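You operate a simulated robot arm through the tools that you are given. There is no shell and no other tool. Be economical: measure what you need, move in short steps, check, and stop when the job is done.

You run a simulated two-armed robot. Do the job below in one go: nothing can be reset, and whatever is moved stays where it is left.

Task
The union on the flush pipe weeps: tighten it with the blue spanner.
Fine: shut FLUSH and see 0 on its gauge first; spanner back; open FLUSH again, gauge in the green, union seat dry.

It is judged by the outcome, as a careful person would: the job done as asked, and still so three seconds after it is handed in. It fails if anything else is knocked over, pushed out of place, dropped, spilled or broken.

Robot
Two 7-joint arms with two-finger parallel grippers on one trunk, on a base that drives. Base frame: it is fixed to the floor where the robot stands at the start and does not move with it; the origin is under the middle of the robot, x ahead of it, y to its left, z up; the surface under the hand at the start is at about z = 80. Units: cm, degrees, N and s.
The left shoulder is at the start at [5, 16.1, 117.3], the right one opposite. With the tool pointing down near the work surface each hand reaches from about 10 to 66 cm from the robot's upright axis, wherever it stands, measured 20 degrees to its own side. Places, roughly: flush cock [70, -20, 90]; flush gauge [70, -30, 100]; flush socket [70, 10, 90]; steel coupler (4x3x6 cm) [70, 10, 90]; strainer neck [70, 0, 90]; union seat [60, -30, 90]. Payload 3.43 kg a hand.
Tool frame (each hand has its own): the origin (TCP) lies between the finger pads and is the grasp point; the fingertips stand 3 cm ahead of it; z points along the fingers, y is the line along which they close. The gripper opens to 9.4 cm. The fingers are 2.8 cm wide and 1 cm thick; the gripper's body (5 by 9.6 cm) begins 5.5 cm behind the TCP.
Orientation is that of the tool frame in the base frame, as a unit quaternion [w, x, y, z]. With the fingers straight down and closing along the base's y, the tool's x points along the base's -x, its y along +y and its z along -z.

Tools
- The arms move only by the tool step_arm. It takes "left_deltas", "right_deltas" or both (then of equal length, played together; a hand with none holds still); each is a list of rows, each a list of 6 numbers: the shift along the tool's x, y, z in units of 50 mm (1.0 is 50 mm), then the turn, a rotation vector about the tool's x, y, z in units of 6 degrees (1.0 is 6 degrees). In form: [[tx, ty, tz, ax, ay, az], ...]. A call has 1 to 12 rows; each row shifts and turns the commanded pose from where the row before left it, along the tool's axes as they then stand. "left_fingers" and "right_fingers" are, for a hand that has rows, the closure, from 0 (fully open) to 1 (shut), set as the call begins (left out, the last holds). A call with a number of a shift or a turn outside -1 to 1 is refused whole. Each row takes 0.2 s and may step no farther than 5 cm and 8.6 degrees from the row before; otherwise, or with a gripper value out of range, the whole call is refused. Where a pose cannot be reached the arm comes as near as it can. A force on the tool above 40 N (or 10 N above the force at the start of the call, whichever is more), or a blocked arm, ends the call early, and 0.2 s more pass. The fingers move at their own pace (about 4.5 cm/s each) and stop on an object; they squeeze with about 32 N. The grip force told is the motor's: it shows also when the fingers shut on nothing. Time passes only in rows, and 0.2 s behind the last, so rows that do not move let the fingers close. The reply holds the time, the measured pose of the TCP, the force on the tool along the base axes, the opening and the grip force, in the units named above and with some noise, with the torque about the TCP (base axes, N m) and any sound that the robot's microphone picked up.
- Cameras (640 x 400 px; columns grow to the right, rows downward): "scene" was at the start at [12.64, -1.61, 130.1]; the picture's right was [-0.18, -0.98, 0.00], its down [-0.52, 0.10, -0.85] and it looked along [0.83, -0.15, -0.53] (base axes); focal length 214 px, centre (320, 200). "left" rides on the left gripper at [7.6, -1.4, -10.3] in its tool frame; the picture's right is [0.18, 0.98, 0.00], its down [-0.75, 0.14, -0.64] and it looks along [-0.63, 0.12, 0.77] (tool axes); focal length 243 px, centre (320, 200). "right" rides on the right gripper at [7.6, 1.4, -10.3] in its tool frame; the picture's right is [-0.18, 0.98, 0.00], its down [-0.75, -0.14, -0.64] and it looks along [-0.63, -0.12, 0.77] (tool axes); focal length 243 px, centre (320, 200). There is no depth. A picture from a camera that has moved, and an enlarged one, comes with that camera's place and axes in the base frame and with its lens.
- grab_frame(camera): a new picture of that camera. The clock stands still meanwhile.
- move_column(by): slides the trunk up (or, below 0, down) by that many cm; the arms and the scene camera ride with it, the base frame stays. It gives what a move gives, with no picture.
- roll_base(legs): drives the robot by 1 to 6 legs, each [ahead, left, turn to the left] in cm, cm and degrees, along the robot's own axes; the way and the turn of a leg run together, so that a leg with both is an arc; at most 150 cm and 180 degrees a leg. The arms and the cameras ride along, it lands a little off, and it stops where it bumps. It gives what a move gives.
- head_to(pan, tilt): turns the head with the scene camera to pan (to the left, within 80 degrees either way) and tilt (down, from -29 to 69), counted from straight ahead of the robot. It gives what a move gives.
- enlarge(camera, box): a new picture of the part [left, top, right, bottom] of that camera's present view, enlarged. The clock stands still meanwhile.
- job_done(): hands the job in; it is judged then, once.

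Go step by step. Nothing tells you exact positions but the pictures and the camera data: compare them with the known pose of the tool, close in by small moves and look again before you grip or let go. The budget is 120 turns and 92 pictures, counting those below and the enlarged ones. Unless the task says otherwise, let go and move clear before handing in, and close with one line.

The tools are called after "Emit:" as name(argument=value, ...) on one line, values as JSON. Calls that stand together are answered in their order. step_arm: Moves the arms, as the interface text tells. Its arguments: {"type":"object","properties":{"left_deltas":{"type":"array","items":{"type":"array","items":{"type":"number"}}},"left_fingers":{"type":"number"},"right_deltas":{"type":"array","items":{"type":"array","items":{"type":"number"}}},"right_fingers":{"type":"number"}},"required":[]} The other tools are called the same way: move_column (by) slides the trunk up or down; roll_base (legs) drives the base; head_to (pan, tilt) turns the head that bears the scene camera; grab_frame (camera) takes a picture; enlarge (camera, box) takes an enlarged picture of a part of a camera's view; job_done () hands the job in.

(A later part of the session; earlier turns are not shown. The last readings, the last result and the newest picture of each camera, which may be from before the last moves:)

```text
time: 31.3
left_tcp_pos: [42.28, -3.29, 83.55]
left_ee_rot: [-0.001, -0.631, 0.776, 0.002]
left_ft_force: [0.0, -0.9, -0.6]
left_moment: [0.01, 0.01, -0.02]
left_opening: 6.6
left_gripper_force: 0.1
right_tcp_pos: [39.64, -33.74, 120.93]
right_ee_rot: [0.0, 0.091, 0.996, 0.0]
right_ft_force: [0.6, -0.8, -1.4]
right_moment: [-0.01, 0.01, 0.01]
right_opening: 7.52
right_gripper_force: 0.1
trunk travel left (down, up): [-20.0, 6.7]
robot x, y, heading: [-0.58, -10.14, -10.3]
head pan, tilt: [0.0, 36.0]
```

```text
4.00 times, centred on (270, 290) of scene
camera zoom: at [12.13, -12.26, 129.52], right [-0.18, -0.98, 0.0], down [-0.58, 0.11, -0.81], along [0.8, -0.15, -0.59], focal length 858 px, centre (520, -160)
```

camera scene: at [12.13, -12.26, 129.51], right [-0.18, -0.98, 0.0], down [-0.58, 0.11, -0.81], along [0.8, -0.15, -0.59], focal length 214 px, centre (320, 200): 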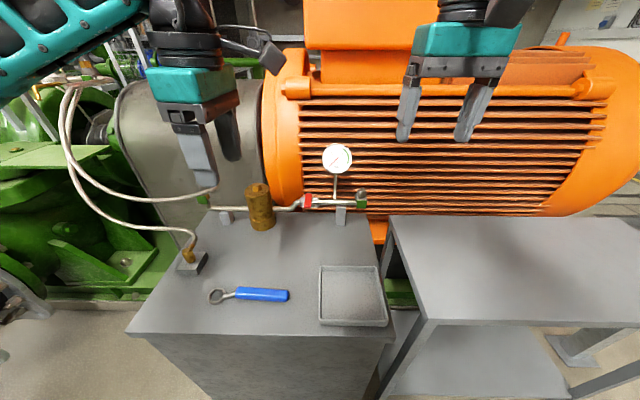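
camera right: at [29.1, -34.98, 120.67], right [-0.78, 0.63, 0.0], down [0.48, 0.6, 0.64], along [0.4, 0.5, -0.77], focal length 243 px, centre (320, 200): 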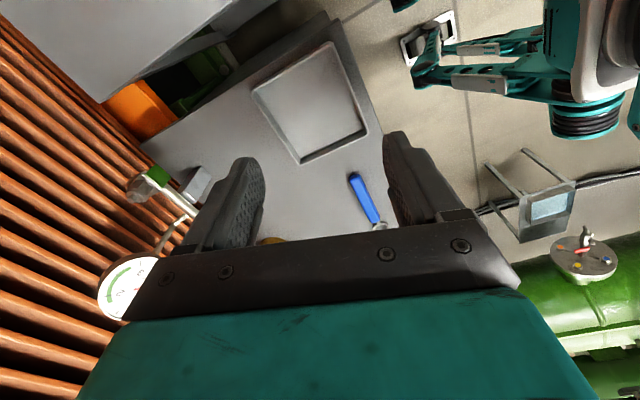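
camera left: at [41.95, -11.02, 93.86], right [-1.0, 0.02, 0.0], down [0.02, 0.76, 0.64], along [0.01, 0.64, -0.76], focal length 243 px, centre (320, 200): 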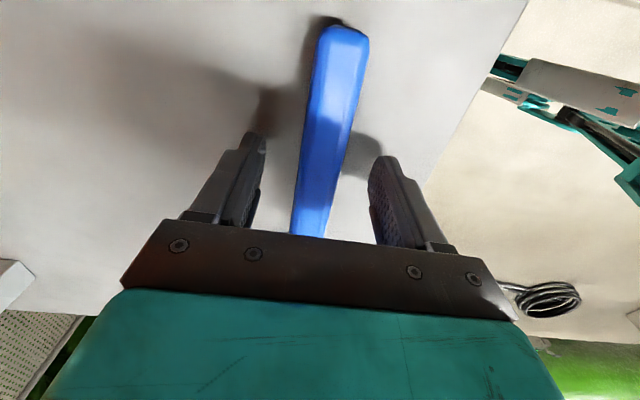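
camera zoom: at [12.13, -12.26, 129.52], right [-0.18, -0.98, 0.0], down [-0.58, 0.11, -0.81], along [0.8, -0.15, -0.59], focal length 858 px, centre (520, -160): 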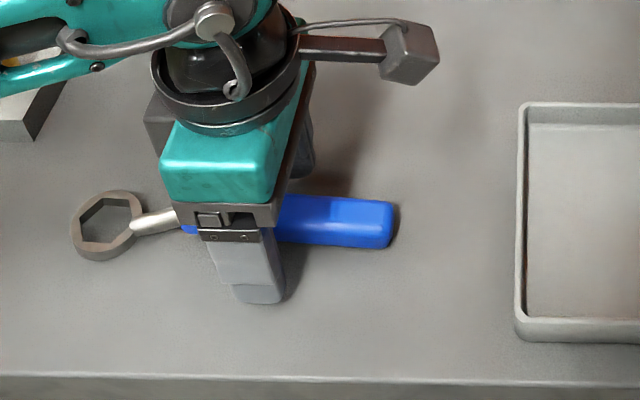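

The handle is between the fingers. I close and lift 5 cm.

Emit:
step_arm(left_deltas=[[0, 0, 0, 0, 0, 0], [0, 0, 0, 0, 0, 0], [0, 0, 0, 0, 0, 0], [0, 0, 0, 0, 0, 0]], left_fingers=1)

Emit:
step_arm(left_deltas=[[0, 0, -0.3, 0, 0, 0], [0, 0, -0.5, 0, 0, 0], [0, 0, -0.5, 0, 0, 0], [0, 0, 0, 0, 0, 0]])

Emit:
grab_frame(camera="left")

Emit:
enlarge(camera="scene", box=[190, 240, 350, 340])

```text
time: 32.3
left_tcp_pos: [42.18, -3.26, 83.56]
left_ee_rot: [-0.001, -0.63, 0.776, 0.003]
left_ft_force: [0.4, -0.6, -0.5]
left_moment: [-0.05, -0.02, 0.04]
left_opening: 2.37
left_gripper_force: 31.5
right_tcp_pos: [39.65, -33.88, 120.76]
right_ee_rot: [-0.001, 0.091, 0.996, 0.0]
right_ft_force: [0.4, -0.4, -0.5]
right_moment: [0.03, -0.03, 0.01]
right_opening: 7.52
right_gripper_force: 0.0
trunk travel left (down, up): [-20.0, 6.7]
robot x, y, heading: [-0.38, -9.94, -10.4]
head pan, tilt: [0.0, 36.0]
```

```text
time: 33.3
left_tcp_pos: [42.3, -3.22, 90.29]
left_ee_rot: [-0.001, -0.631, 0.776, 0.002]
left_ft_force: [0.0, 0.3, -2.0]
left_moment: [-0.01, 0.0, -0.02]
left_opening: 2.36
left_gripper_force: 31.6
right_tcp_pos: [39.63, -33.85, 120.89]
right_ee_rot: [-0.001, 0.092, 0.996, 0.001]
right_ft_force: [0.8, 0.4, 0.0]
right_moment: [-0.02, -0.03, 0.01]
right_opening: 7.51
right_gripper_force: 0.0
trunk travel left (down, up): [-20.0, 6.7]
robot x, y, heading: [-0.51, -9.86, -10.3]
head pan, tilt: [0.0, 36.0]
```

```text
57 pictures are left
camera left: at [42.04, -11.04, 100.47], right [-1.0, 0.02, 0.0], down [0.02, 0.76, 0.64], along [0.01, 0.64, -0.76], focal length 243 px, centre (320, 200)
```

left: 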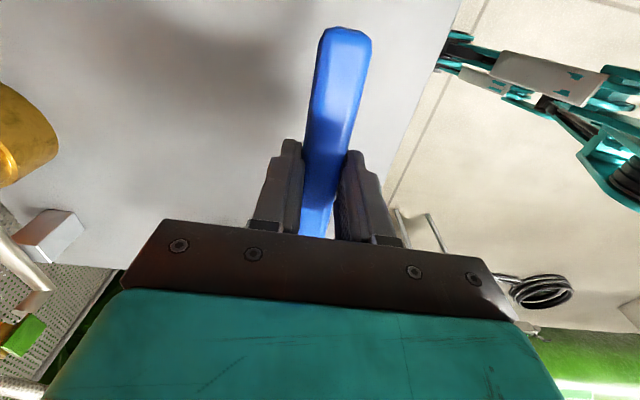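

```text
4.00 times, centred on (270, 290) of scene
camera zoom: at [12.15, -12.25, 129.51], right [-0.18, -0.98, 0.0], down [-0.58, 0.11, -0.81], along [0.8, -0.15, -0.59], focal length 858 px, centre (520, -160)
```

zoom: 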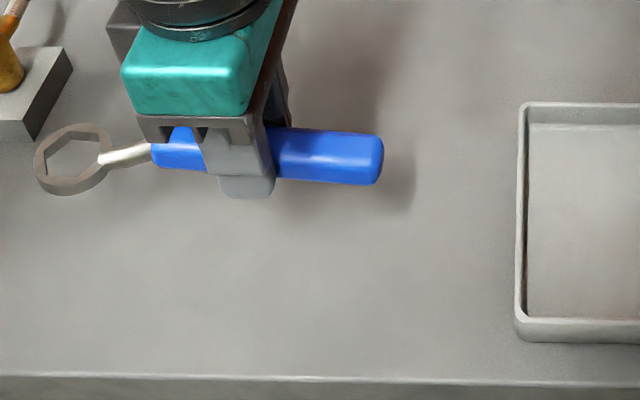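

The spanner is firmly held and level. I raise it and drive 26 cm right along the bench.

Emit:
step_arm(left_deltas=[[0, 0, -0.7, 0, 0, 0], [0, 0, -0.7, 0, 0, 0], [0, 0, -0.6, 0, 0, 0]])

Emit:
roll_base(legs=[[-1, 0, 0], [0, -26, 0]])

Emit:
grab_frame(camera="scene")

```text
time: 34.1
left_tcp_pos: [42.22, -3.36, 100.18]
left_ee_rot: [-0.001, -0.63, 0.776, 0.002]
left_ft_force: [0.4, 0.2, -1.4]
left_moment: [0.0, 0.0, -0.01]
left_opening: 2.39
left_gripper_force: 32.0
right_tcp_pos: [39.6, -33.88, 120.72]
right_ee_rot: [0.0, 0.092, 0.996, -0.001]
right_ft_force: [0.2, -0.1, 0.4]
right_moment: [0.0, 0.0, -0.02]
right_opening: 7.54
right_gripper_force: 0.1
trunk travel left (down, up): [-20.0, 6.7]
robot x, y, heading: [0.04, -10.19, -10.3]
head pan, tilt: [0.0, 36.0]
```

```text
time: 37.3
left_tcp_pos: [36.69, -28.73, 100.2]
left_ee_rot: [-0.002, -0.63, 0.777, 0.004]
left_ft_force: [-0.1, 0.4, -1.5]
left_moment: [0.04, -0.01, -0.02]
left_opening: 2.39
left_gripper_force: 32.1
right_tcp_pos: [33.73, -59.19, 120.99]
right_ee_rot: [0.0, 0.092, 0.996, 0.0]
right_ft_force: [0.3, -0.4, 0.9]
right_moment: [0.0, -0.02, 0.03]
right_opening: 7.55
right_gripper_force: 0.1
trunk travel left (down, up): [-20.0, 6.7]
robot x, y, heading: [-6.14, -34.96, -10.4]
head pan, tilt: [0.0, 36.0]
```

```text
55 pictures are left
camera scene: at [6.43, -37.63, 129.51], right [-0.18, -0.98, 0.0], down [-0.58, 0.11, -0.81], along [0.8, -0.15, -0.59], focal length 214 px, centre (320, 200)
```

scene: 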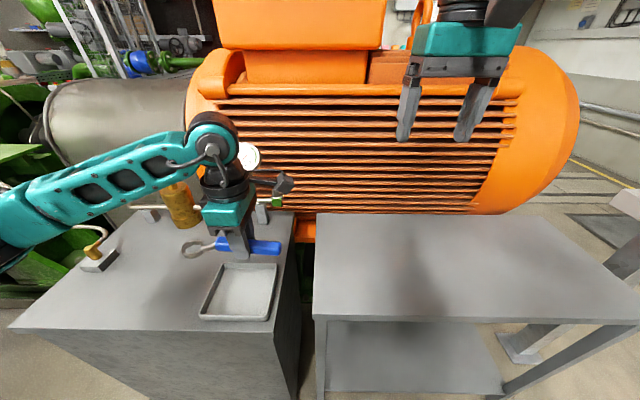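

I enlarge the nut from here to fix its place and hex orientation.

Emit:
enlarge(camera="scene", box=[244, 175, 308, 215])

```text
10.00 times, centred on (276, 195) of scene
camera zoom: at [6.43, -37.63, 129.51], right [-0.18, -0.98, 0.0], down [-0.58, 0.11, -0.81], along [0.8, -0.15, -0.59], focal length 2145 px, centre (760, 250)
```

zoom: 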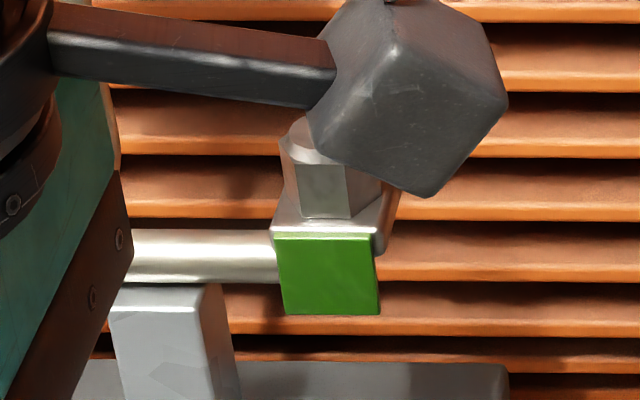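

Emit:
enlarge(camera="scene", box=[168, 225, 232, 265])

```text
10.00 times, centred on (200, 245) of scene
camera zoom: at [6.43, -37.63, 129.51], right [-0.18, -0.98, 0.0], down [-0.58, 0.11, -0.81], along [0.8, -0.15, -0.59], focal length 2145 px, centre (1520, -250)
```

zoom: 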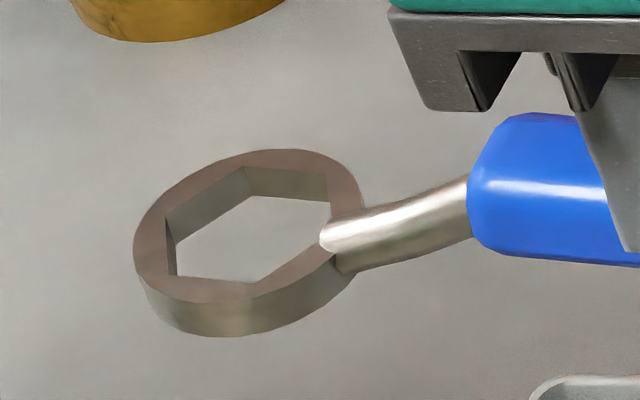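

The ring's hex has a corner along the handle axis. I shift the hand left a bit to bare the nut and read its hex orientation.

Emit:
step_arm(left_deltas=[[-0.9, 0, 0, 0, 0, 0], [0, 0.5, 0, 0, 0, 0]])

Emit:
enlarge(camera="scene", box=[252, 175, 300, 205])

```text
time: 37.9
left_tcp_pos: [35.08, -23.76, 100.32]
left_ee_rot: [-0.001, -0.63, 0.777, 0.002]
left_ft_force: [0.0, 0.0, -1.5]
left_moment: [-0.02, 0.0, 0.03]
left_opening: 2.37
left_gripper_force: 32.5
right_tcp_pos: [33.86, -59.28, 120.73]
right_ee_rot: [-0.001, 0.092, 0.996, 0.0]
right_ft_force: [-0.2, 0.4, -0.5]
right_moment: [0.0, -0.01, 0.01]
right_opening: 7.53
right_gripper_force: 0.0
trunk travel left (down, up): [-20.0, 6.7]
robot x, y, heading: [-6.08, -35.22, -10.5]
head pan, tilt: [0.0, 36.0]
```

```text
13.33 times, centred on (276, 190) of scene
camera zoom: at [6.4, -37.64, 129.52], right [-0.18, -0.98, 0.0], down [-0.58, 0.11, -0.81], along [0.8, -0.15, -0.59], focal length 2860 px, centre (907, 333)
```

zoom: 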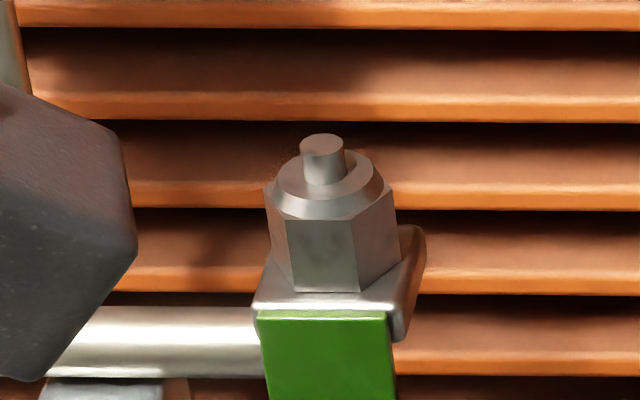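

Nut centre is at base about [63.2, -34.6], hex z 91.5–93.5, with a corner pointing 33° to the right of straight-toward-me. I yaw the spanner to match and stage it near the nut.

Emit:
step_arm(left_deltas=[[0, 0, 0, 0, 0, 1], [0, 0, 0, 0, 0, 1], [0, 0, 0, 0, 0, 1], [0, 0, 0, 0, 0, 1], [0, 0, 0, 0, 0, 1], [0, 0, 0, 0, 0, 1], [0, 0, 0, 0, 0, 1], [0, 0, 0, 0, 0, 1], [0, 0, 0, 0, 0, 1], [0, 0, 0, 0, 0, 0.17]])

Emit:
step_arm(left_deltas=[[-0.313, -0.839, -0.108, 0, 0, 0], [-0.313, -0.839, -0.108, 0, 0, 0], [-0.313, -0.839, -0.108, 0, 0, 0], [-0.313, -0.839, -0.108, 0, 0, 0], [-0.313, -0.839, -0.108, 0, 0, 0], [0, 0, 0, 0, 0, 0]])

Emit:
enlarge(camera="scene", box=[220, 140, 348, 220])

```text
time: 40.1
left_tcp_pos: [35.02, -23.88, 100.2]
left_ee_rot: [-0.002, -0.2, 0.98, 0.002]
left_ft_force: [0.0, 0.2, -2.3]
left_moment: [0.02, 0.0, -0.02]
left_opening: 2.36
left_gripper_force: 32.2
right_tcp_pos: [33.77, -59.24, 120.84]
right_ee_rot: [-0.001, 0.093, 0.996, 0.001]
right_ft_force: [-0.1, -0.3, -0.2]
right_moment: [0.0, 0.02, -0.01]
right_opening: 7.52
right_gripper_force: 0.0
trunk travel left (down, up): [-20.0, 6.7]
robot x, y, heading: [-6.23, -35.37, -10.4]
head pan, tilt: [0.0, 36.0]
```

```text
time: 41.5
left_tcp_pos: [50.48, -40.05, 102.82]
left_ee_rot: [-0.002, -0.2, 0.98, 0.002]
left_ft_force: [0.0, -0.1, -2.4]
left_moment: [-0.03, -0.03, 0.0]
left_opening: 2.36
left_gripper_force: 32.2
right_tcp_pos: [33.8, -59.14, 120.83]
right_ee_rot: [-0.001, 0.093, 0.996, 0.001]
right_ft_force: [0.8, 0.3, 0.1]
right_moment: [-0.01, 0.03, 0.02]
right_opening: 7.52
right_gripper_force: 0.0
trunk travel left (down, up): [-20.0, 6.7]
robot x, y, heading: [-5.99, -35.66, -10.6]
head pan, tilt: [0.0, 36.0]
```

```text
5.00 times, centred on (284, 180) of scene
camera zoom: at [6.43, -37.56, 129.52], right [-0.18, -0.98, 0.0], down [-0.58, 0.11, -0.81], along [0.8, -0.15, -0.59], focal length 1072 px, centre (500, 300)
```

zoom: 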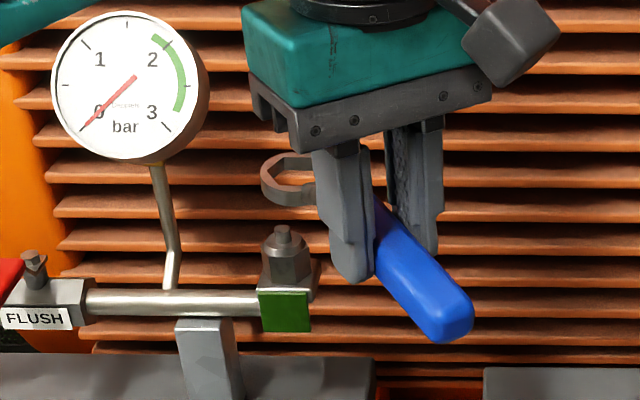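

Emit:
enlarge(camera="scene", box=[260, 165, 308, 195])

```text
13.33 times, centred on (284, 180) of scene
camera zoom: at [6.43, -37.56, 129.52], right [-0.18, -0.98, 0.0], down [-0.58, 0.11, -0.81], along [0.8, -0.15, -0.59], focal length 2860 px, centre (800, 467)
```

zoom: 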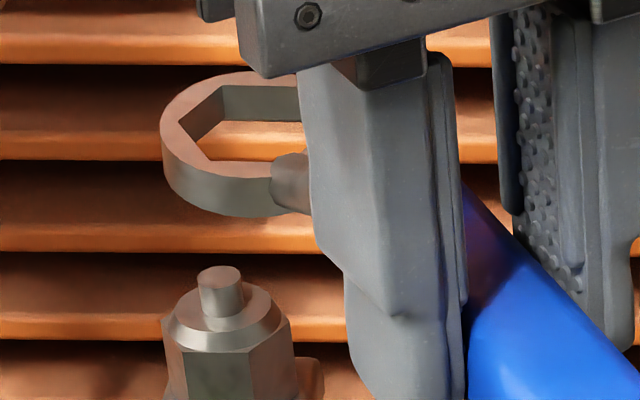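

Ring offset refined to about 9.9 cm ahead of the grip. I move it over the nut, staying above the stud, and look.

Emit:
step_arm(left_deltas=[[-0.395, 0.005, 0, 0, 0, 0], [-0.395, 0.005, 0, 0, 0, 0], [0, 0, 0.36, 0, 0, 0], [0, 0, 0.2, 0, 0, 0], [0, 0, 0, 0, 0, 0]])

Emit:
enlarge(camera="scene", box=[252, 170, 300, 200])

```text
time: 42.7
left_tcp_pos: [54.22, -38.4, 99.95]
left_ee_rot: [-0.003, -0.2, 0.98, 0.002]
left_ft_force: [0.3, 0.5, -1.7]
left_moment: [0.0, 0.03, -0.01]
left_opening: 2.36
left_gripper_force: 31.5
right_tcp_pos: [33.94, -59.24, 120.84]
right_ee_rot: [-0.001, 0.093, 0.996, -0.001]
right_ft_force: [-0.2, 0.2, 0.7]
right_moment: [-0.01, 0.01, 0.01]
right_opening: 7.51
right_gripper_force: 0.2
trunk travel left (down, up): [-20.0, 6.7]
robot x, y, heading: [-5.67, -35.07, -10.7]
head pan, tilt: [0.0, 36.0]
```

```text
13.33 times, centred on (276, 185) of scene
camera zoom: at [6.44, -37.61, 129.51], right [-0.18, -0.98, 0.0], down [-0.58, 0.11, -0.81], along [0.8, -0.15, -0.59], focal length 2860 px, centre (907, 400)
```

zoom: 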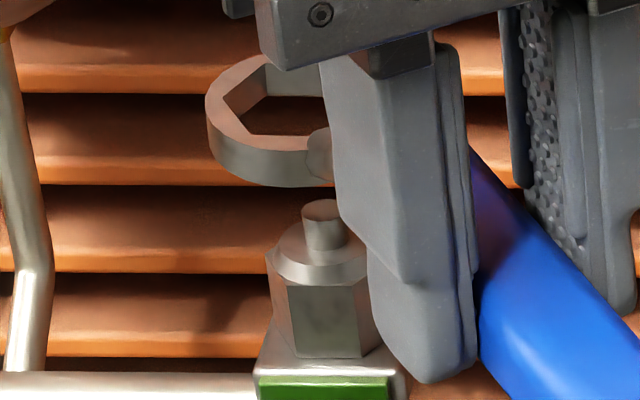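

Emit:
enlarge(camera="scene", box=[264, 171, 288, 186])

```text
16.00 times, centred on (276, 178) of scene
camera zoom: at [6.44, -37.61, 129.51], right [-0.18, -0.98, 0.0], down [-0.58, 0.11, -0.81], along [0.8, -0.15, -0.59], focal length 3432 px, centre (1024, 544)
```

zoom: 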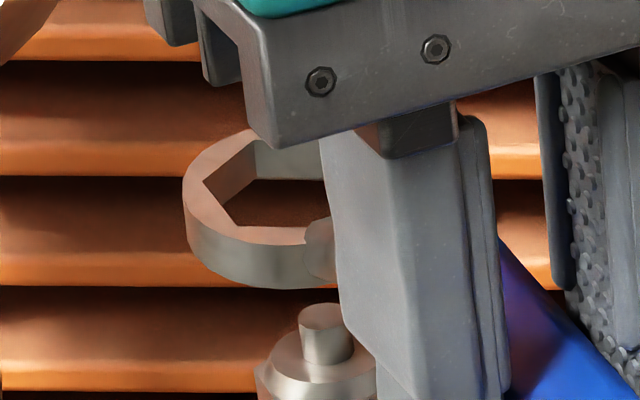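

The ring sits about 0.3 cm too far left. I correct that and lower 2 cm so the stud enters the ring hole, then look again.

Emit:
step_arm(left_deltas=[[0.033, -0.05, 0, 0, 0, 0], [0, 0, 0.2, 0, 0, 0], [0, 0, 0.2, 0, 0, 0], [0, 0, 0, 0, 0, 0]])

Emit:
enlarge(camera="scene", box=[264, 177, 288, 192])

```text
time: 43.7
left_tcp_pos: [54.21, -38.62, 97.91]
left_ee_rot: [-0.003, -0.2, 0.98, 0.002]
left_ft_force: [-0.1, -0.7, -2.2]
left_moment: [-0.01, 0.0, 0.0]
left_opening: 2.35
left_gripper_force: 32.1
right_tcp_pos: [33.7, -59.18, 120.94]
right_ee_rot: [-0.001, 0.093, 0.996, 0.0]
right_ft_force: [0.6, -0.5, -0.2]
right_moment: [0.0, -0.03, 0.01]
right_opening: 7.52
right_gripper_force: 0.2
trunk travel left (down, up): [-20.0, 6.7]
robot x, y, heading: [-5.79, -35.28, -10.6]
head pan, tilt: [0.0, 36.0]
```

```text
16.00 times, centred on (276, 184) of scene
camera zoom: at [6.44, -37.61, 129.51], right [-0.18, -0.98, 0.0], down [-0.58, 0.11, -0.81], along [0.8, -0.15, -0.59], focal length 3432 px, centre (1024, 448)
```

zoom: 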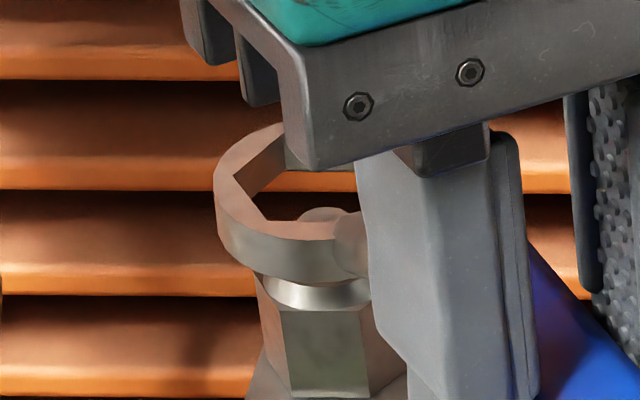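

Ring is centred within about 1–2 mm and the stud is inside it. I lower slowly, watching force.

Emit:
step_arm(left_deltas=[[0.02, 0.013, 0, 0, 0, 0], [0, 0, 0.08, 0, 0, 0], [0, 0, 0.08, 0, 0, 0], [0, 0, 0.08, 0, 0, 0], [0, 0, 0, 0, 0, 0]])

Emit:
enlarge(camera="scene", box=[264, 177, 288, 192])

```text
time: 44.9
left_tcp_pos: [54.05, -38.75, 97.0]
left_ee_rot: [0.001, -0.2, 0.98, 0.001]
left_ft_force: [1.0, -0.2, 13.3]
left_moment: [0.54, -1.25, -0.02]
left_opening: 2.38
left_gripper_force: 32.3
right_tcp_pos: [33.7, -59.28, 120.85]
right_ee_rot: [0.0, 0.091, 0.996, 0.0]
right_ft_force: [-0.8, 0.6, -0.4]
right_moment: [-0.01, 0.02, 0.01]
right_opening: 7.5
right_gripper_force: 0.1
trunk travel left (down, up): [-20.0, 6.7]
robot x, y, heading: [-5.9, -35.4, -10.8]
head pan, tilt: [0.0, 36.0]
```

```text
16.00 times, centred on (276, 184) of scene
camera zoom: at [6.29, -37.61, 129.55], right [-0.18, -0.98, 0.0], down [-0.58, 0.11, -0.81], along [0.8, -0.15, -0.59], focal length 3432 px, centre (1024, 448)
```

zoom: 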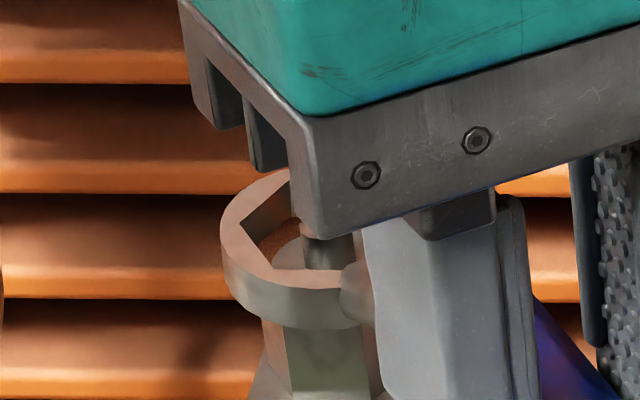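

The ring rests on the top of the hex, aligned within a couple of degrees. I press lightly and wiggle a few degrees about the nut axis so it drops on.

Emit:
step_arm(left_deltas=[[-0.009, 0.013, 0, 0, 0, 0], [0, -0.052, 0.02, 0, 0, -0.25], [0, -0.052, 0, 0, 0, -0.25], [0, 0.0346, 0, 0, 0, 0.167], [0, 0.0346, 0, 0, 0, 0.167], [0, 0.0346, 0, 0, 0, 0.167], [0, 0.0346, 0, 0, 0, 0.167], [0, 0.0346, 0, 0, 0, 0.167], [0, 0.0346, 0, 0, 0, 0.167]])

Emit:
enlarge(camera="scene", box=[264, 177, 288, 192])

```text
time: 46.9
left_tcp_pos: [53.66, -38.1, 96.66]
left_ee_rot: [-0.003, -0.174, 0.985, 0.002]
left_ft_force: [-7.4, -3.2, -6.1]
left_moment: [-0.26, 0.68, -0.15]
left_opening: 2.35
left_gripper_force: 32.1
right_tcp_pos: [33.81, -59.24, 120.82]
right_ee_rot: [-0.002, 0.093, 0.996, 0.0]
right_ft_force: [-0.1, 0.1, 0.1]
right_moment: [-0.01, 0.0, 0.02]
right_opening: 7.52
right_gripper_force: 0.1
trunk travel left (down, up): [-20.0, 6.7]
robot x, y, heading: [-6.28, -35.28, -10.5]
head pan, tilt: [0.0, 36.0]
```

```text
16.00 times, centred on (276, 184) of scene
camera zoom: at [6.41, -37.66, 129.51], right [-0.18, -0.98, 0.0], down [-0.58, 0.11, -0.81], along [0.8, -0.15, -0.59], focal length 3432 px, centre (1024, 448)
```

zoom: 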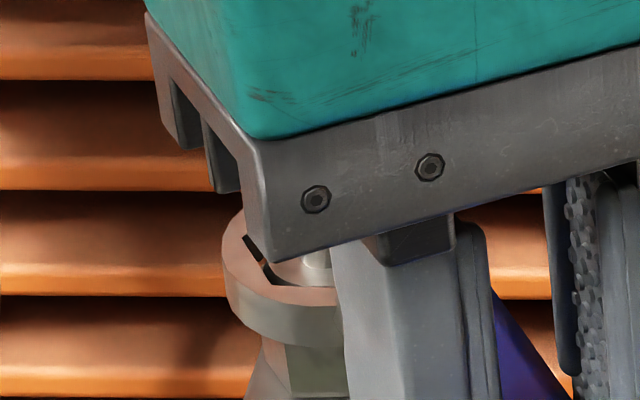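

The ring seems to have dropped onto the hex. I lower a bit more to seat it fully.

Emit:
step_arm(left_deltas=[[0, 0, 0.08, 0, 0, 0], [0, 0, 0.08, 0, 0, 0], [0, 0, 0.08, 0, 0, 0], [0, 0, 0, 0, 0, 0]])

Emit:
enlarge(camera="scene", box=[264, 177, 288, 192])

```text
time: 47.9
left_tcp_pos: [53.68, -38.23, 95.14]
left_ee_rot: [-0.004, -0.174, 0.985, 0.004]
left_ft_force: [-3.6, -6.6, -3.4]
left_moment: [-0.26, 0.3, -0.49]
left_opening: 2.34
left_gripper_force: 32.7
right_tcp_pos: [33.81, -59.4, 120.83]
right_ee_rot: [-0.001, 0.093, 0.996, -0.001]
right_ft_force: [0.1, 0.4, -0.3]
right_moment: [-0.01, -0.03, 0.01]
right_opening: 7.52
right_gripper_force: 0.1
trunk travel left (down, up): [-20.0, 6.7]
robot x, y, heading: [-5.99, -35.42, -10.4]
head pan, tilt: [0.0, 36.0]
```

```text
16.00 times, centred on (276, 184) of scene
camera zoom: at [6.42, -37.69, 129.47], right [-0.18, -0.98, 0.0], down [-0.58, 0.11, -0.81], along [0.8, -0.15, -0.59], focal length 3432 px, centre (1024, 448)
```

zoom: 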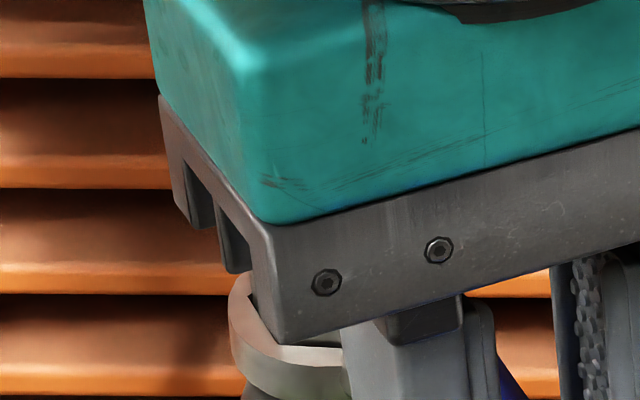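

Fully seated (TCP z 95.1). Now I turn clockwise (seen from above) 30° about the nut axis.

Emit:
step_arm(left_deltas=[[-0.0075, 0.1726, 0, 0, 0, 0.833], [-0.0075, 0.1726, 0, 0, 0, 0.833], [-0.0075, 0.1726, 0, 0, 0, 0.833], [-0.0075, 0.1726, 0, 0, 0, 0.833], [-0.0075, 0.1726, 0, 0, 0, 0.833], [-0.0075, 0.1726, 0, 0, 0, 0.833]])

Emit:
enlarge(camera="scene", box=[220, 140, 348, 220])

```text
time: 49.3
left_tcp_pos: [53.24, -32.84, 95.48]
left_ee_rot: [-0.004, 0.086, 0.996, 0.003]
left_ft_force: [-15.2, 0.9, -10.2]
left_moment: [0.22, 1.43, 0.23]
left_opening: 2.35
left_gripper_force: 31.8
right_tcp_pos: [33.74, -59.18, 120.69]
right_ee_rot: [-0.001, 0.093, 0.996, 0.0]
right_ft_force: [0.4, -0.5, -0.4]
right_moment: [-0.01, -0.03, -0.01]
right_opening: 7.53
right_gripper_force: 0.0
trunk travel left (down, up): [-20.0, 6.7]
robot x, y, heading: [-5.76, -35.14, -10.5]
head pan, tilt: [0.0, 36.0]
```

```text
5.00 times, centred on (284, 180) of scene
camera zoom: at [6.38, -37.57, 129.52], right [-0.18, -0.98, 0.0], down [-0.58, 0.11, -0.81], along [0.8, -0.15, -0.59], focal length 1072 px, centre (500, 300)
```

zoom: 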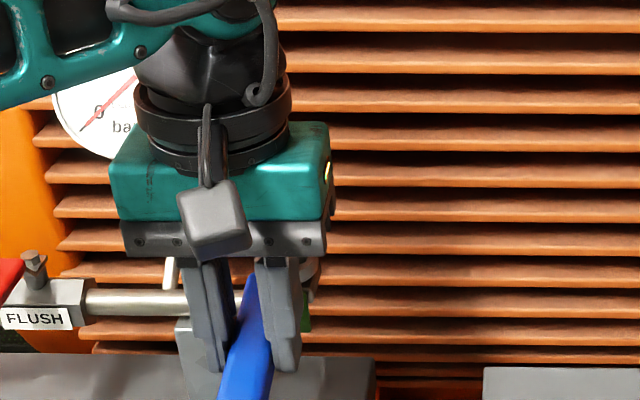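

About 30° done with little resistance. I go on another 30°, easing the radial and vertical strain.

Emit:
step_arm(left_deltas=[[0.02, 0.1726, 0.03, 0, 0, 0.833], [0.02, 0.1726, 0.03, 0, 0, 0.833], [0, 0.1726, 0, 0, 0, 0.833], [-0.0075, 0.1726, 0, 0, 0, 0.833], [-0.0075, 0.1726, 0, 0, 0, 0.833], [-0.0075, 0.1726, 0, 0, 0, 0.833]])

Emit:
enlarge(camera="scene", box=[220, 140, 348, 220])

```text
time: 50.7
left_tcp_pos: [54.91, -28.78, 95.33]
left_ee_rot: [-0.001, 0.321, 0.947, 0.0]
left_ft_force: [-1.4, -2.9, 8.9]
left_moment: [-0.51, -0.1, 1.45]
left_opening: 2.48
left_gripper_force: 32.1
left hand out of reach, approached as far as the arm can: row 6
right_tcp_pos: [33.69, -59.2, 120.88]
right_ee_rot: [-0.001, 0.092, 0.996, 0.0]
right_ft_force: [0.4, 0.1, -0.4]
right_moment: [-0.02, 0.01, -0.02]
right_opening: 7.52
right_gripper_force: 0.0
trunk travel left (down, up): [-20.0, 6.7]
robot x, y, heading: [-5.84, -35.61, -10.5]
head pan, tilt: [0.0, 36.0]
```

```text
5.00 times, centred on (284, 180) of scene
camera zoom: at [6.31, -37.65, 129.54], right [-0.18, -0.98, 0.0], down [-0.58, 0.11, -0.81], along [0.8, -0.15, -0.59], focal length 1072 px, centre (500, 300)
```

zoom: 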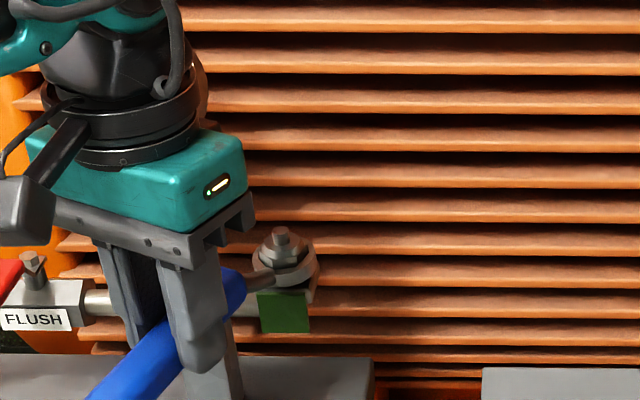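

Resistance has appeared after about 57° of turn. I push on by 1 cm along the arc to feel whether the nut is tight.

Emit:
step_arm(left_deltas=[[0, 0.1, 0, 0, 0, 0], [0, 0.1, 0, 0, 0, 0], [0, 0, 0, 0, 0, 0]])

```text
time: 51.5
left_tcp_pos: [54.87, -28.85, 95.25]
left_ee_rot: [-0.001, 0.32, 0.947, 0.001]
left_ft_force: [1.3, -6.6, 14.4]
left_moment: [-0.67, -0.47, 1.1]
left_opening: 2.54
left_gripper_force: 32.0
left hand out of reach, approached as far as the arm can: row 1, 2
right_tcp_pos: [33.72, -59.29, 120.84]
right_ee_rot: [0.0, 0.093, 0.996, 0.0]
right_ft_force: [0.4, 0.3, -0.7]
right_moment: [0.0, 0.03, 0.01]
right_opening: 7.51
right_gripper_force: 0.1
trunk travel left (down, up): [-20.0, 6.7]
robot x, y, heading: [-6.31, -35.29, -10.2]
head pan, tilt: [0.0, 36.0]
```

The arm's yaw limit is reached there, so I lift the ring off and re-index 60° back.

Emit:
step_arm(left_deltas=[[0, -0.06, 0, 0, 0, 0], [0, 0, -0.25, 0, 0, 0], [0, 0, -0.25, 0, 0, 0], [0, 0, -0.25, 0, 0, 0], [0, 0, -0.25, 0, 0, 0], [0, 0, -0.05, 0, 0, 0]])

Emit:
enlarge(camera="scene", box=[244, 165, 308, 205])

```text
time: 52.9
left_tcp_pos: [54.86, -28.9, 95.22]
left_ee_rot: [-0.002, 0.321, 0.947, 0.0]
left_ft_force: [3.6, -11.1, 14.6]
left_moment: [-0.78, -0.49, 0.91]
left_opening: 2.47
left_gripper_force: 31.8
left hand out of reach, approached as far as the arm can: row 2, 3, 4, 5
right_tcp_pos: [33.76, -59.46, 120.75]
right_ee_rot: [-0.001, 0.093, 0.996, 0.001]
right_ft_force: [0.4, -0.3, -0.1]
right_moment: [-0.03, 0.01, 0.01]
right_opening: 7.52
right_gripper_force: 0.1
trunk travel left (down, up): [-20.0, 6.7]
robot x, y, heading: [-5.6, -35.34, -10.6]
head pan, tilt: [0.0, 36.0]
```

```text
10.00 times, centred on (276, 185) of scene
camera zoom: at [6.31, -37.74, 129.53], right [-0.18, -0.98, 0.0], down [-0.58, 0.11, -0.81], along [0.8, -0.15, -0.59], focal length 2145 px, centre (760, 350)
```

zoom: 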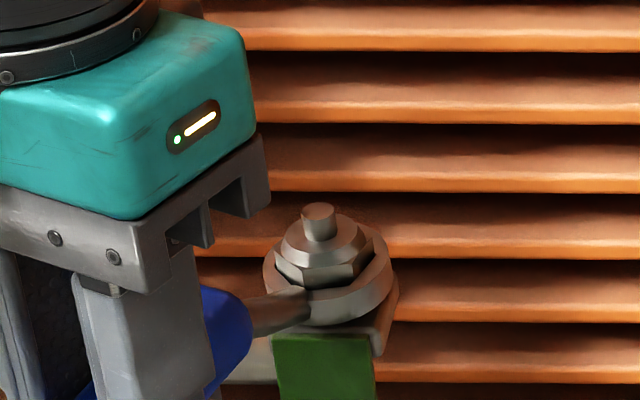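

The arm cannot lift in this yaw, so I lift with the trunk instead.

Emit:
move_column(by=4.5)

Emit:
enlarge(camera="scene", box=[220, 165, 316, 225])

```text
time: 53.5
left_tcp_pos: [55.13, -28.84, 97.76]
left_ee_rot: [-0.005, 0.319, 0.948, 0.001]
left_ft_force: [11.6, -8.7, -14.7]
left_moment: [-0.19, -0.27, 1.23]
left_opening: 2.4
left_gripper_force: 31.7
right_tcp_pos: [34.13, -59.39, 124.17]
right_ee_rot: [-0.003, 0.094, 0.996, 0.001]
right_ft_force: [0.3, 0.1, -0.1]
right_moment: [0.0, 0.03, 0.02]
right_opening: 7.53
right_gripper_force: 0.1
trunk travel left (down, up): [-23.3, 3.3]
robot x, y, heading: [-5.98, -35.57, -10.3]
head pan, tilt: [0.0, 36.0]
stopped: the force on the tool passed its limit at 52 N (the readings are from after the stop); the commanded pose is now the measured one
```

```text
6.67 times, centred on (268, 195) of scene
camera zoom: at [6.77, -37.74, 132.84], right [-0.18, -0.98, 0.0], down [-0.58, 0.11, -0.81], along [0.79, -0.15, -0.59], focal length 1430 px, centre (667, 233)
```

zoom: 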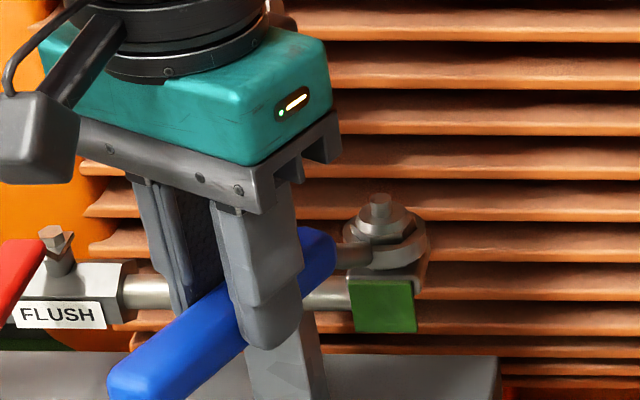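

The ring binds because the handle end rises first. I lower the trunk again to level it.

Emit:
move_column(by=-2.3)

Emit:
enlarge(camera="scene", box=[220, 165, 316, 225])

```text
time: 54.2
left_tcp_pos: [54.74, -28.71, 96.0]
left_ee_rot: [-0.002, 0.32, 0.948, 0.002]
left_ft_force: [-0.1, -1.1, 22.5]
left_moment: [-0.63, -1.05, 1.03]
left_opening: 2.48
left_gripper_force: 32.4
right_tcp_pos: [33.59, -59.34, 121.89]
right_ee_rot: [0.001, 0.093, 0.996, -0.001]
right_ft_force: [-0.6, 0.0, 0.3]
right_moment: [0.02, -0.01, 0.02]
right_opening: 7.53
right_gripper_force: 0.1
trunk travel left (down, up): [-21.0, 5.6]
robot x, y, heading: [-5.84, -35.37, -10.6]
head pan, tilt: [0.0, 36.0]
```

```text
6.67 times, centred on (268, 195) of scene
camera zoom: at [6.2, -37.64, 130.6], right [-0.18, -0.98, 0.0], down [-0.58, 0.11, -0.81], along [0.8, -0.15, -0.59], focal length 1430 px, centre (667, 233)
```

zoom: 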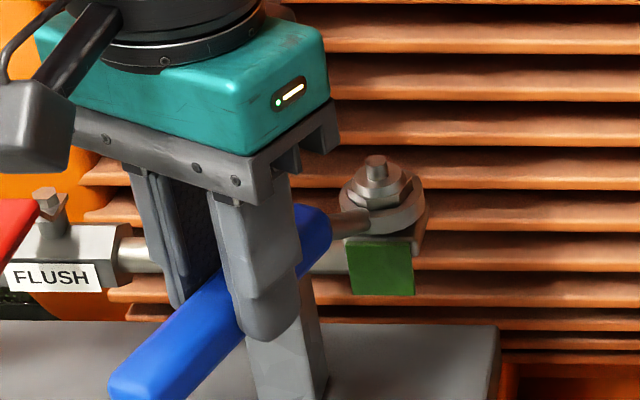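

The ring is cocked a few degrees. I first ease the torque by rotating back about 8° with slight downward motion to level the spanner.

Emit:
step_arm(left_deltas=[[0, -0.06, 0.05, 0, 0, -0.3], [0, -0.06, 0.05, 0, 0, -0.3], [0, -0.06, 0.05, 0, 0, -0.3], [0, -0.06, 0.02, 0, 0, -0.3], [0, 0, 0, 0, 0, 0]])

Emit:
enlarge(camera="scene", box=[220, 165, 316, 225])

```text
time: 55.4
left_tcp_pos: [54.25, -29.61, 94.84]
left_ee_rot: [-0.003, 0.261, 0.965, 0.003]
left_ft_force: [1.8, 4.1, 18.0]
left_moment: [-0.41, -1.15, 1.1]
left_opening: 2.4
left_gripper_force: 31.6
right_tcp_pos: [33.62, -59.18, 121.93]
right_ee_rot: [0.0, 0.093, 0.996, 0.0]
right_ft_force: [-0.3, 0.2, 0.0]
right_moment: [0.01, 0.05, -0.01]
right_opening: 7.52
right_gripper_force: 0.0
trunk travel left (down, up): [-21.0, 5.6]
robot x, y, heading: [-5.77, -35.6, -10.6]
head pan, tilt: [0.0, 36.0]
```

```text
6.67 times, centred on (268, 195) of scene
camera zoom: at [6.26, -37.6, 130.56], right [-0.18, -0.98, 0.0], down [-0.58, 0.11, -0.81], along [0.8, -0.15, -0.59], focal length 1430 px, centre (667, 233)
```

zoom: 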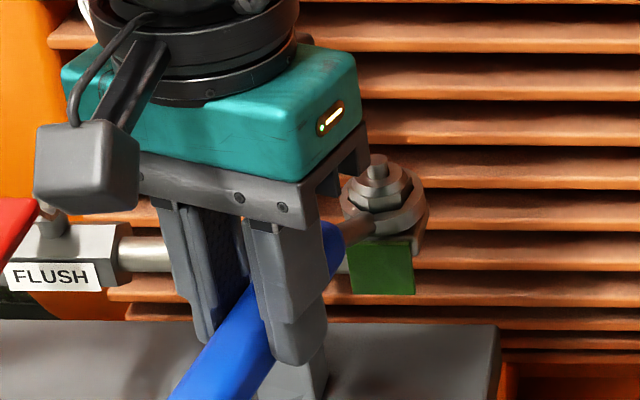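

The spanner is level again. I take the residual twist and pressure out, then try lifting in small steps.

Emit:
step_arm(left_deltas=[[0, 0.02, -0.05, 0, 0, -0.3], [0, 0, -0.03, 0, 0, -0.1], [0, 0, 0, 0, 0, 0]])

```text
time: 56.2
left_tcp_pos: [54.09, -29.61, 94.94]
left_ee_rot: [-0.007, 0.242, 0.97, 0.002]
left_ft_force: [-1.6, -6.6, -2.7]
left_moment: [0.02, 0.54, -0.22]
left_opening: 2.36
left_gripper_force: 31.8
right_tcp_pos: [33.76, -59.37, 121.86]
right_ee_rot: [0.0, 0.093, 0.996, 0.0]
right_ft_force: [0.5, -0.3, -0.9]
right_moment: [0.04, -0.01, 0.0]
right_opening: 7.52
right_gripper_force: 0.0
trunk travel left (down, up): [-21.0, 5.6]
robot x, y, heading: [-6.09, -35.36, -10.5]
head pan, tilt: [0.0, 36.0]
```

Emit:
step_arm(left_deltas=[[0, -0.015, -0.06, 0, 0, 0], [0, 0, -0.06, 0, 0, 0], [0, 0, -0.06, 0, 0, 0], [0, 0, -0.06, 0, 0, 0]])

Emit:
enlarge(camera="scene", box=[244, 165, 308, 205])

```text
time: 57.2
left_tcp_pos: [54.19, -29.66, 96.27]
left_ee_rot: [-0.005, 0.241, 0.971, 0.002]
left_ft_force: [-6.3, -6.7, -13.6]
left_moment: [0.26, 1.21, -0.6]
left_opening: 2.36
left_gripper_force: 32.0
right_tcp_pos: [34.0, -59.18, 121.78]
right_ee_rot: [-0.002, 0.092, 0.996, 0.0]
right_ft_force: [0.5, 0.6, 0.1]
right_moment: [0.02, 0.03, 0.01]
right_opening: 7.53
right_gripper_force: 0.0
trunk travel left (down, up): [-21.0, 5.6]
robot x, y, heading: [-6.12, -35.61, -10.8]
head pan, tilt: [0.0, 36.0]
```

```text
10.00 times, centred on (276, 185) of scene
camera zoom: at [6.53, -37.69, 130.54], right [-0.18, -0.98, 0.0], down [-0.58, 0.11, -0.81], along [0.79, -0.15, -0.59], focal length 2145 px, centre (760, 350)
```

zoom: 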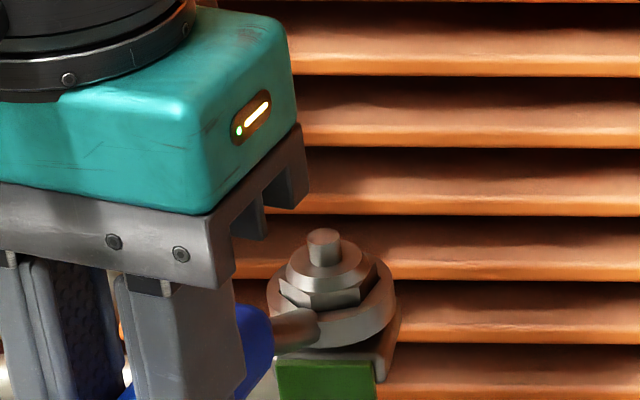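

Emit:
step_arm(left_deltas=[[0, -0.04, 0, 0, -0.4, 0], [0, 0, -0.05, 0, -0.2, 0], [0, 0, -0.06, 0, 0, 0], [0, 0, -0.06, 0, 0, 0], [0, 0, -0.06, 0, 0, 0]])

Emit:
enlarge(camera="scene", box=[244, 165, 308, 205])

```text
time: 58.4
left_tcp_pos: [53.95, -29.85, 97.72]
left_ee_rot: [0.027, 0.238, 0.971, -0.006]
left_ft_force: [-6.2, 3.4, -1.5]
left_moment: [0.18, 0.33, -0.06]
left_opening: 2.33
left_gripper_force: 31.9
right_tcp_pos: [33.88, -59.2, 121.89]
right_ee_rot: [-0.001, 0.092, 0.996, 0.001]
right_ft_force: [0.2, -0.5, -0.2]
right_moment: [-0.02, 0.01, 0.03]
right_opening: 7.53
right_gripper_force: 0.0
trunk travel left (down, up): [-21.0, 5.6]
robot x, y, heading: [-5.84, -34.99, -10.4]
head pan, tilt: [0.0, 36.0]
```

```text
10.00 times, centred on (276, 185) of scene
camera zoom: at [6.41, -37.6, 130.57], right [-0.18, -0.98, 0.0], down [-0.58, 0.11, -0.81], along [0.8, -0.15, -0.59], focal length 2145 px, centre (760, 350)
```

zoom: 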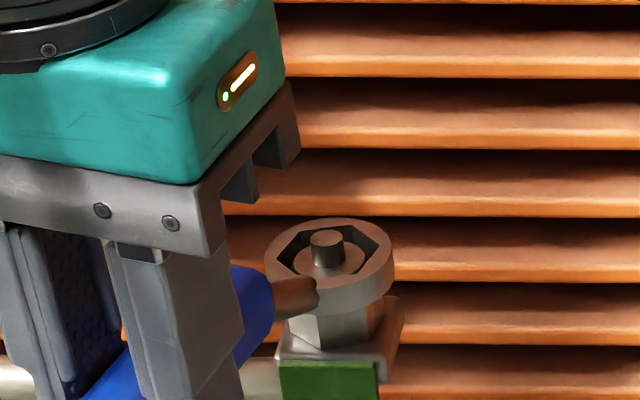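

The ring has come free to the top of the nut. I lift clear.

Emit:
step_arm(left_deltas=[[0.01, 0, -0.1, 0, 0, 0], [0, 0, -0.2, 0, 0, 0], [0, 0, -0.25, 0, 0, 0], [0, 0, 0, 0, 0, 0]])

Emit:
enlarge(camera="scene", box=[220, 155, 316, 215])

```text
time: 59.4
left_tcp_pos: [53.99, -29.73, 100.23]
left_ee_rot: [0.026, 0.24, 0.97, -0.005]
left_ft_force: [-0.2, 0.8, -1.0]
left_moment: [0.02, 0.01, -0.01]
left_opening: 2.33
left_gripper_force: 31.9
right_tcp_pos: [33.92, -59.32, 121.84]
right_ee_rot: [-0.001, 0.093, 0.996, 0.0]
right_ft_force: [-0.4, 0.6, -0.2]
right_moment: [0.01, -0.03, 0.0]
right_opening: 7.53
right_gripper_force: 0.0
trunk travel left (down, up): [-21.0, 5.6]
robot x, y, heading: [-5.96, -34.99, -10.5]
head pan, tilt: [0.0, 36.0]
```

```text
6.67 times, centred on (268, 185) of scene
camera zoom: at [6.47, -37.63, 130.54], right [-0.18, -0.98, 0.0], down [-0.58, 0.11, -0.81], along [0.8, -0.15, -0.59], focal length 1430 px, centre (667, 300)
```

zoom: 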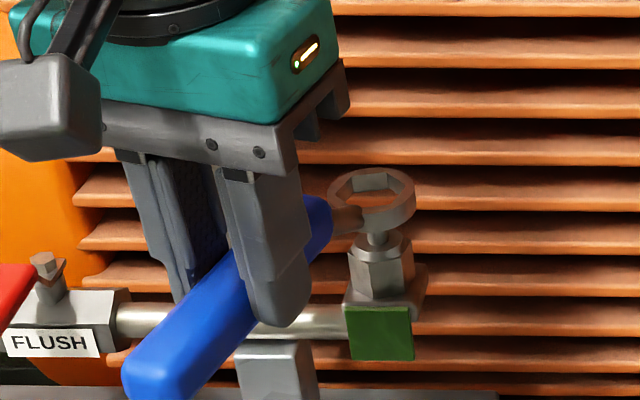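

Clear of the nut. I level the hand and orbit back about the nut axis by 55°, staying above the stud.

Emit:
step_arm(left_deltas=[[0, 0, -0.15, 0, 0.53, 0], [-0.0075, -0.1726, 0, 0, 0, -0.833], [-0.0075, -0.1726, 0, 0, 0, -0.833], [-0.0075, -0.1726, 0, 0, 0, -0.833], [-0.0075, -0.1726, 0, 0, 0, -0.833], [-0.0075, -0.1726, 0, 0, 0, -0.833], [-0.0075, -0.1726, 0, 0, 0, -0.833], [-0.0075, -0.1726, 0, 0, 0, -0.833], [-0.0075, -0.1726, 0, 0, 0, -0.833], [-0.0075, -0.1726, 0, 0, 0, -0.833], [-0.0075, -0.1726, 0, 0, 0, -0.833], [-0.0075, -0.1726, 0, 0, 0, -0.833]])

Emit:
enlarge(camera="scene", box=[252, 170, 300, 200])

```text
time: 62.0
left_tcp_pos: [53.88, -38.87, 101.04]
left_ee_rot: [0.0, -0.236, 0.972, 0.002]
left_ft_force: [0.1, 0.2, -1.7]
left_moment: [0.0, 0.02, 0.03]
left_opening: 2.36
left_gripper_force: 32.2
right_tcp_pos: [33.86, -59.25, 121.93]
right_ee_rot: [-0.002, 0.092, 0.996, 0.0]
right_ft_force: [-0.1, -0.8, 0.4]
right_moment: [0.01, 0.02, -0.01]
right_opening: 7.51
right_gripper_force: 0.0
trunk travel left (down, up): [-21.0, 5.6]
robot x, y, heading: [-5.88, -35.45, -10.9]
head pan, tilt: [0.0, 36.0]
```

```text
13.33 times, centred on (276, 185) of scene
camera zoom: at [6.46, -37.66, 130.54], right [-0.18, -0.98, 0.0], down [-0.58, 0.11, -0.81], along [0.8, -0.15, -0.59], focal length 2860 px, centre (907, 400)
```

zoom: 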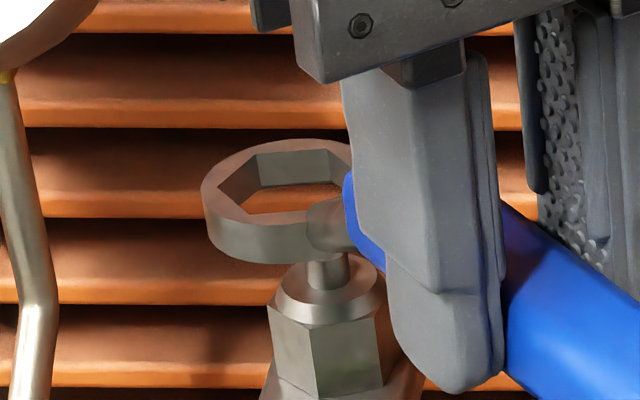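

The nut has turned roughly 40–50° clockwise so far; the spanner has pitched slightly in the grip. I orbit 14° further back, pitch the ring end up a little, and look.

Emit:
step_arm(left_deltas=[[-0.0066, -0.1623, 0, 0, 0, -0.783], [-0.0066, -0.1623, 0, 0, 0, -0.783], [-0.0066, -0.1623, 0, 0, 0, -0.783], [0, 0, 0, 0, -0.6, 0], [0, 0, 0, 0, 0, 0]])

Emit:
enlarge(camera="scene", box=[252, 170, 300, 200])

Emit:
grab_frame(camera="right")

```text
time: 63.2
left_tcp_pos: [55.25, -40.86, 101.0]
left_ee_rot: [0.029, -0.352, 0.935, 0.013]
left_ft_force: [-0.3, 0.4, -2.4]
left_moment: [-0.05, 0.0, -0.01]
left_opening: 2.35
left_gripper_force: 31.6
right_tcp_pos: [33.9, -59.28, 121.82]
right_ee_rot: [-0.001, 0.092, 0.996, 0.0]
right_ft_force: [-0.2, -0.2, -0.4]
right_moment: [0.0, -0.03, -0.05]
right_opening: 7.54
right_gripper_force: 0.0
trunk travel left (down, up): [-21.0, 5.6]
robot x, y, heading: [-6.12, -35.09, -10.5]
head pan, tilt: [0.0, 36.0]
```

```text
13.33 times, centred on (276, 185) of scene
camera zoom: at [6.47, -37.64, 130.54], right [-0.18, -0.98, 0.0], down [-0.58, 0.11, -0.81], along [0.8, -0.15, -0.59], focal length 2860 px, centre (907, 400)
```

zoom: 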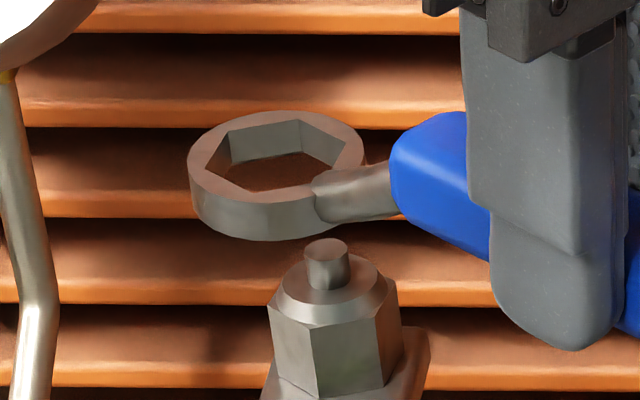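

```text
32 pictures are left
camera right: at [26.68, -56.44, 132.12], right [0.36, 0.93, 0.0], down [0.72, -0.28, 0.64], along [0.6, -0.23, -0.77], focal length 243 px, centre (320, 200)
```

right: 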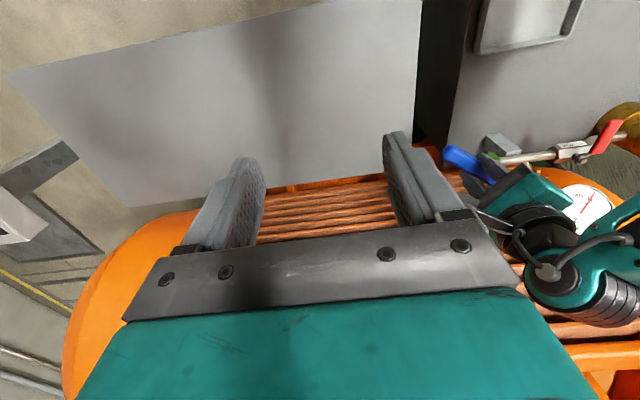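

I can see both hexes well: the orientation matches; the ring needs about 0.75 cm right and 0.35 cm forward. I correct and lower onto the stud.

Emit:
step_arm(left_deltas=[[0.075, -0.148, 0, 0, 0, 0], [0.012, 0, 0.19, 0, 0, 0], [0.012, 0, 0.19, 0, 0, 0], [0, 0, 0, 0, 0, 0]])

Emit:
enlarge(camera="scene", box=[252, 170, 300, 200])

```text
time: 64.2
left_tcp_pos: [55.48, -41.54, 99.08]
left_ee_rot: [0.028, -0.352, 0.935, 0.013]
left_ft_force: [-0.7, 0.1, -1.6]
left_moment: [-0.03, 0.02, -0.01]
left_opening: 2.35
left_gripper_force: 32.4
right_tcp_pos: [33.77, -59.23, 121.94]
right_ee_rot: [-0.001, 0.092, 0.996, 0.0]
right_ft_force: [-0.3, 0.7, 0.1]
right_moment: [0.0, -0.01, 0.01]
right_opening: 7.5
right_gripper_force: 0.0
trunk travel left (down, up): [-21.0, 5.6]
robot x, y, heading: [-5.89, -35.26, -10.9]
head pan, tilt: [0.0, 36.0]
```

```text
13.33 times, centred on (276, 185) of scene
camera zoom: at [6.46, -37.63, 130.54], right [-0.18, -0.98, 0.0], down [-0.58, 0.11, -0.81], along [0.8, -0.15, -0.59], focal length 2860 px, centre (907, 400)
```

zoom: 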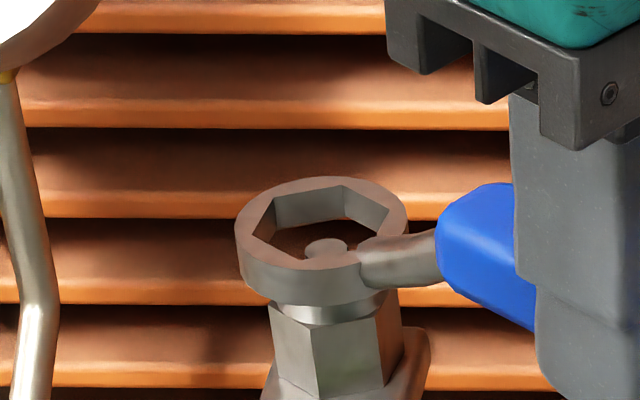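

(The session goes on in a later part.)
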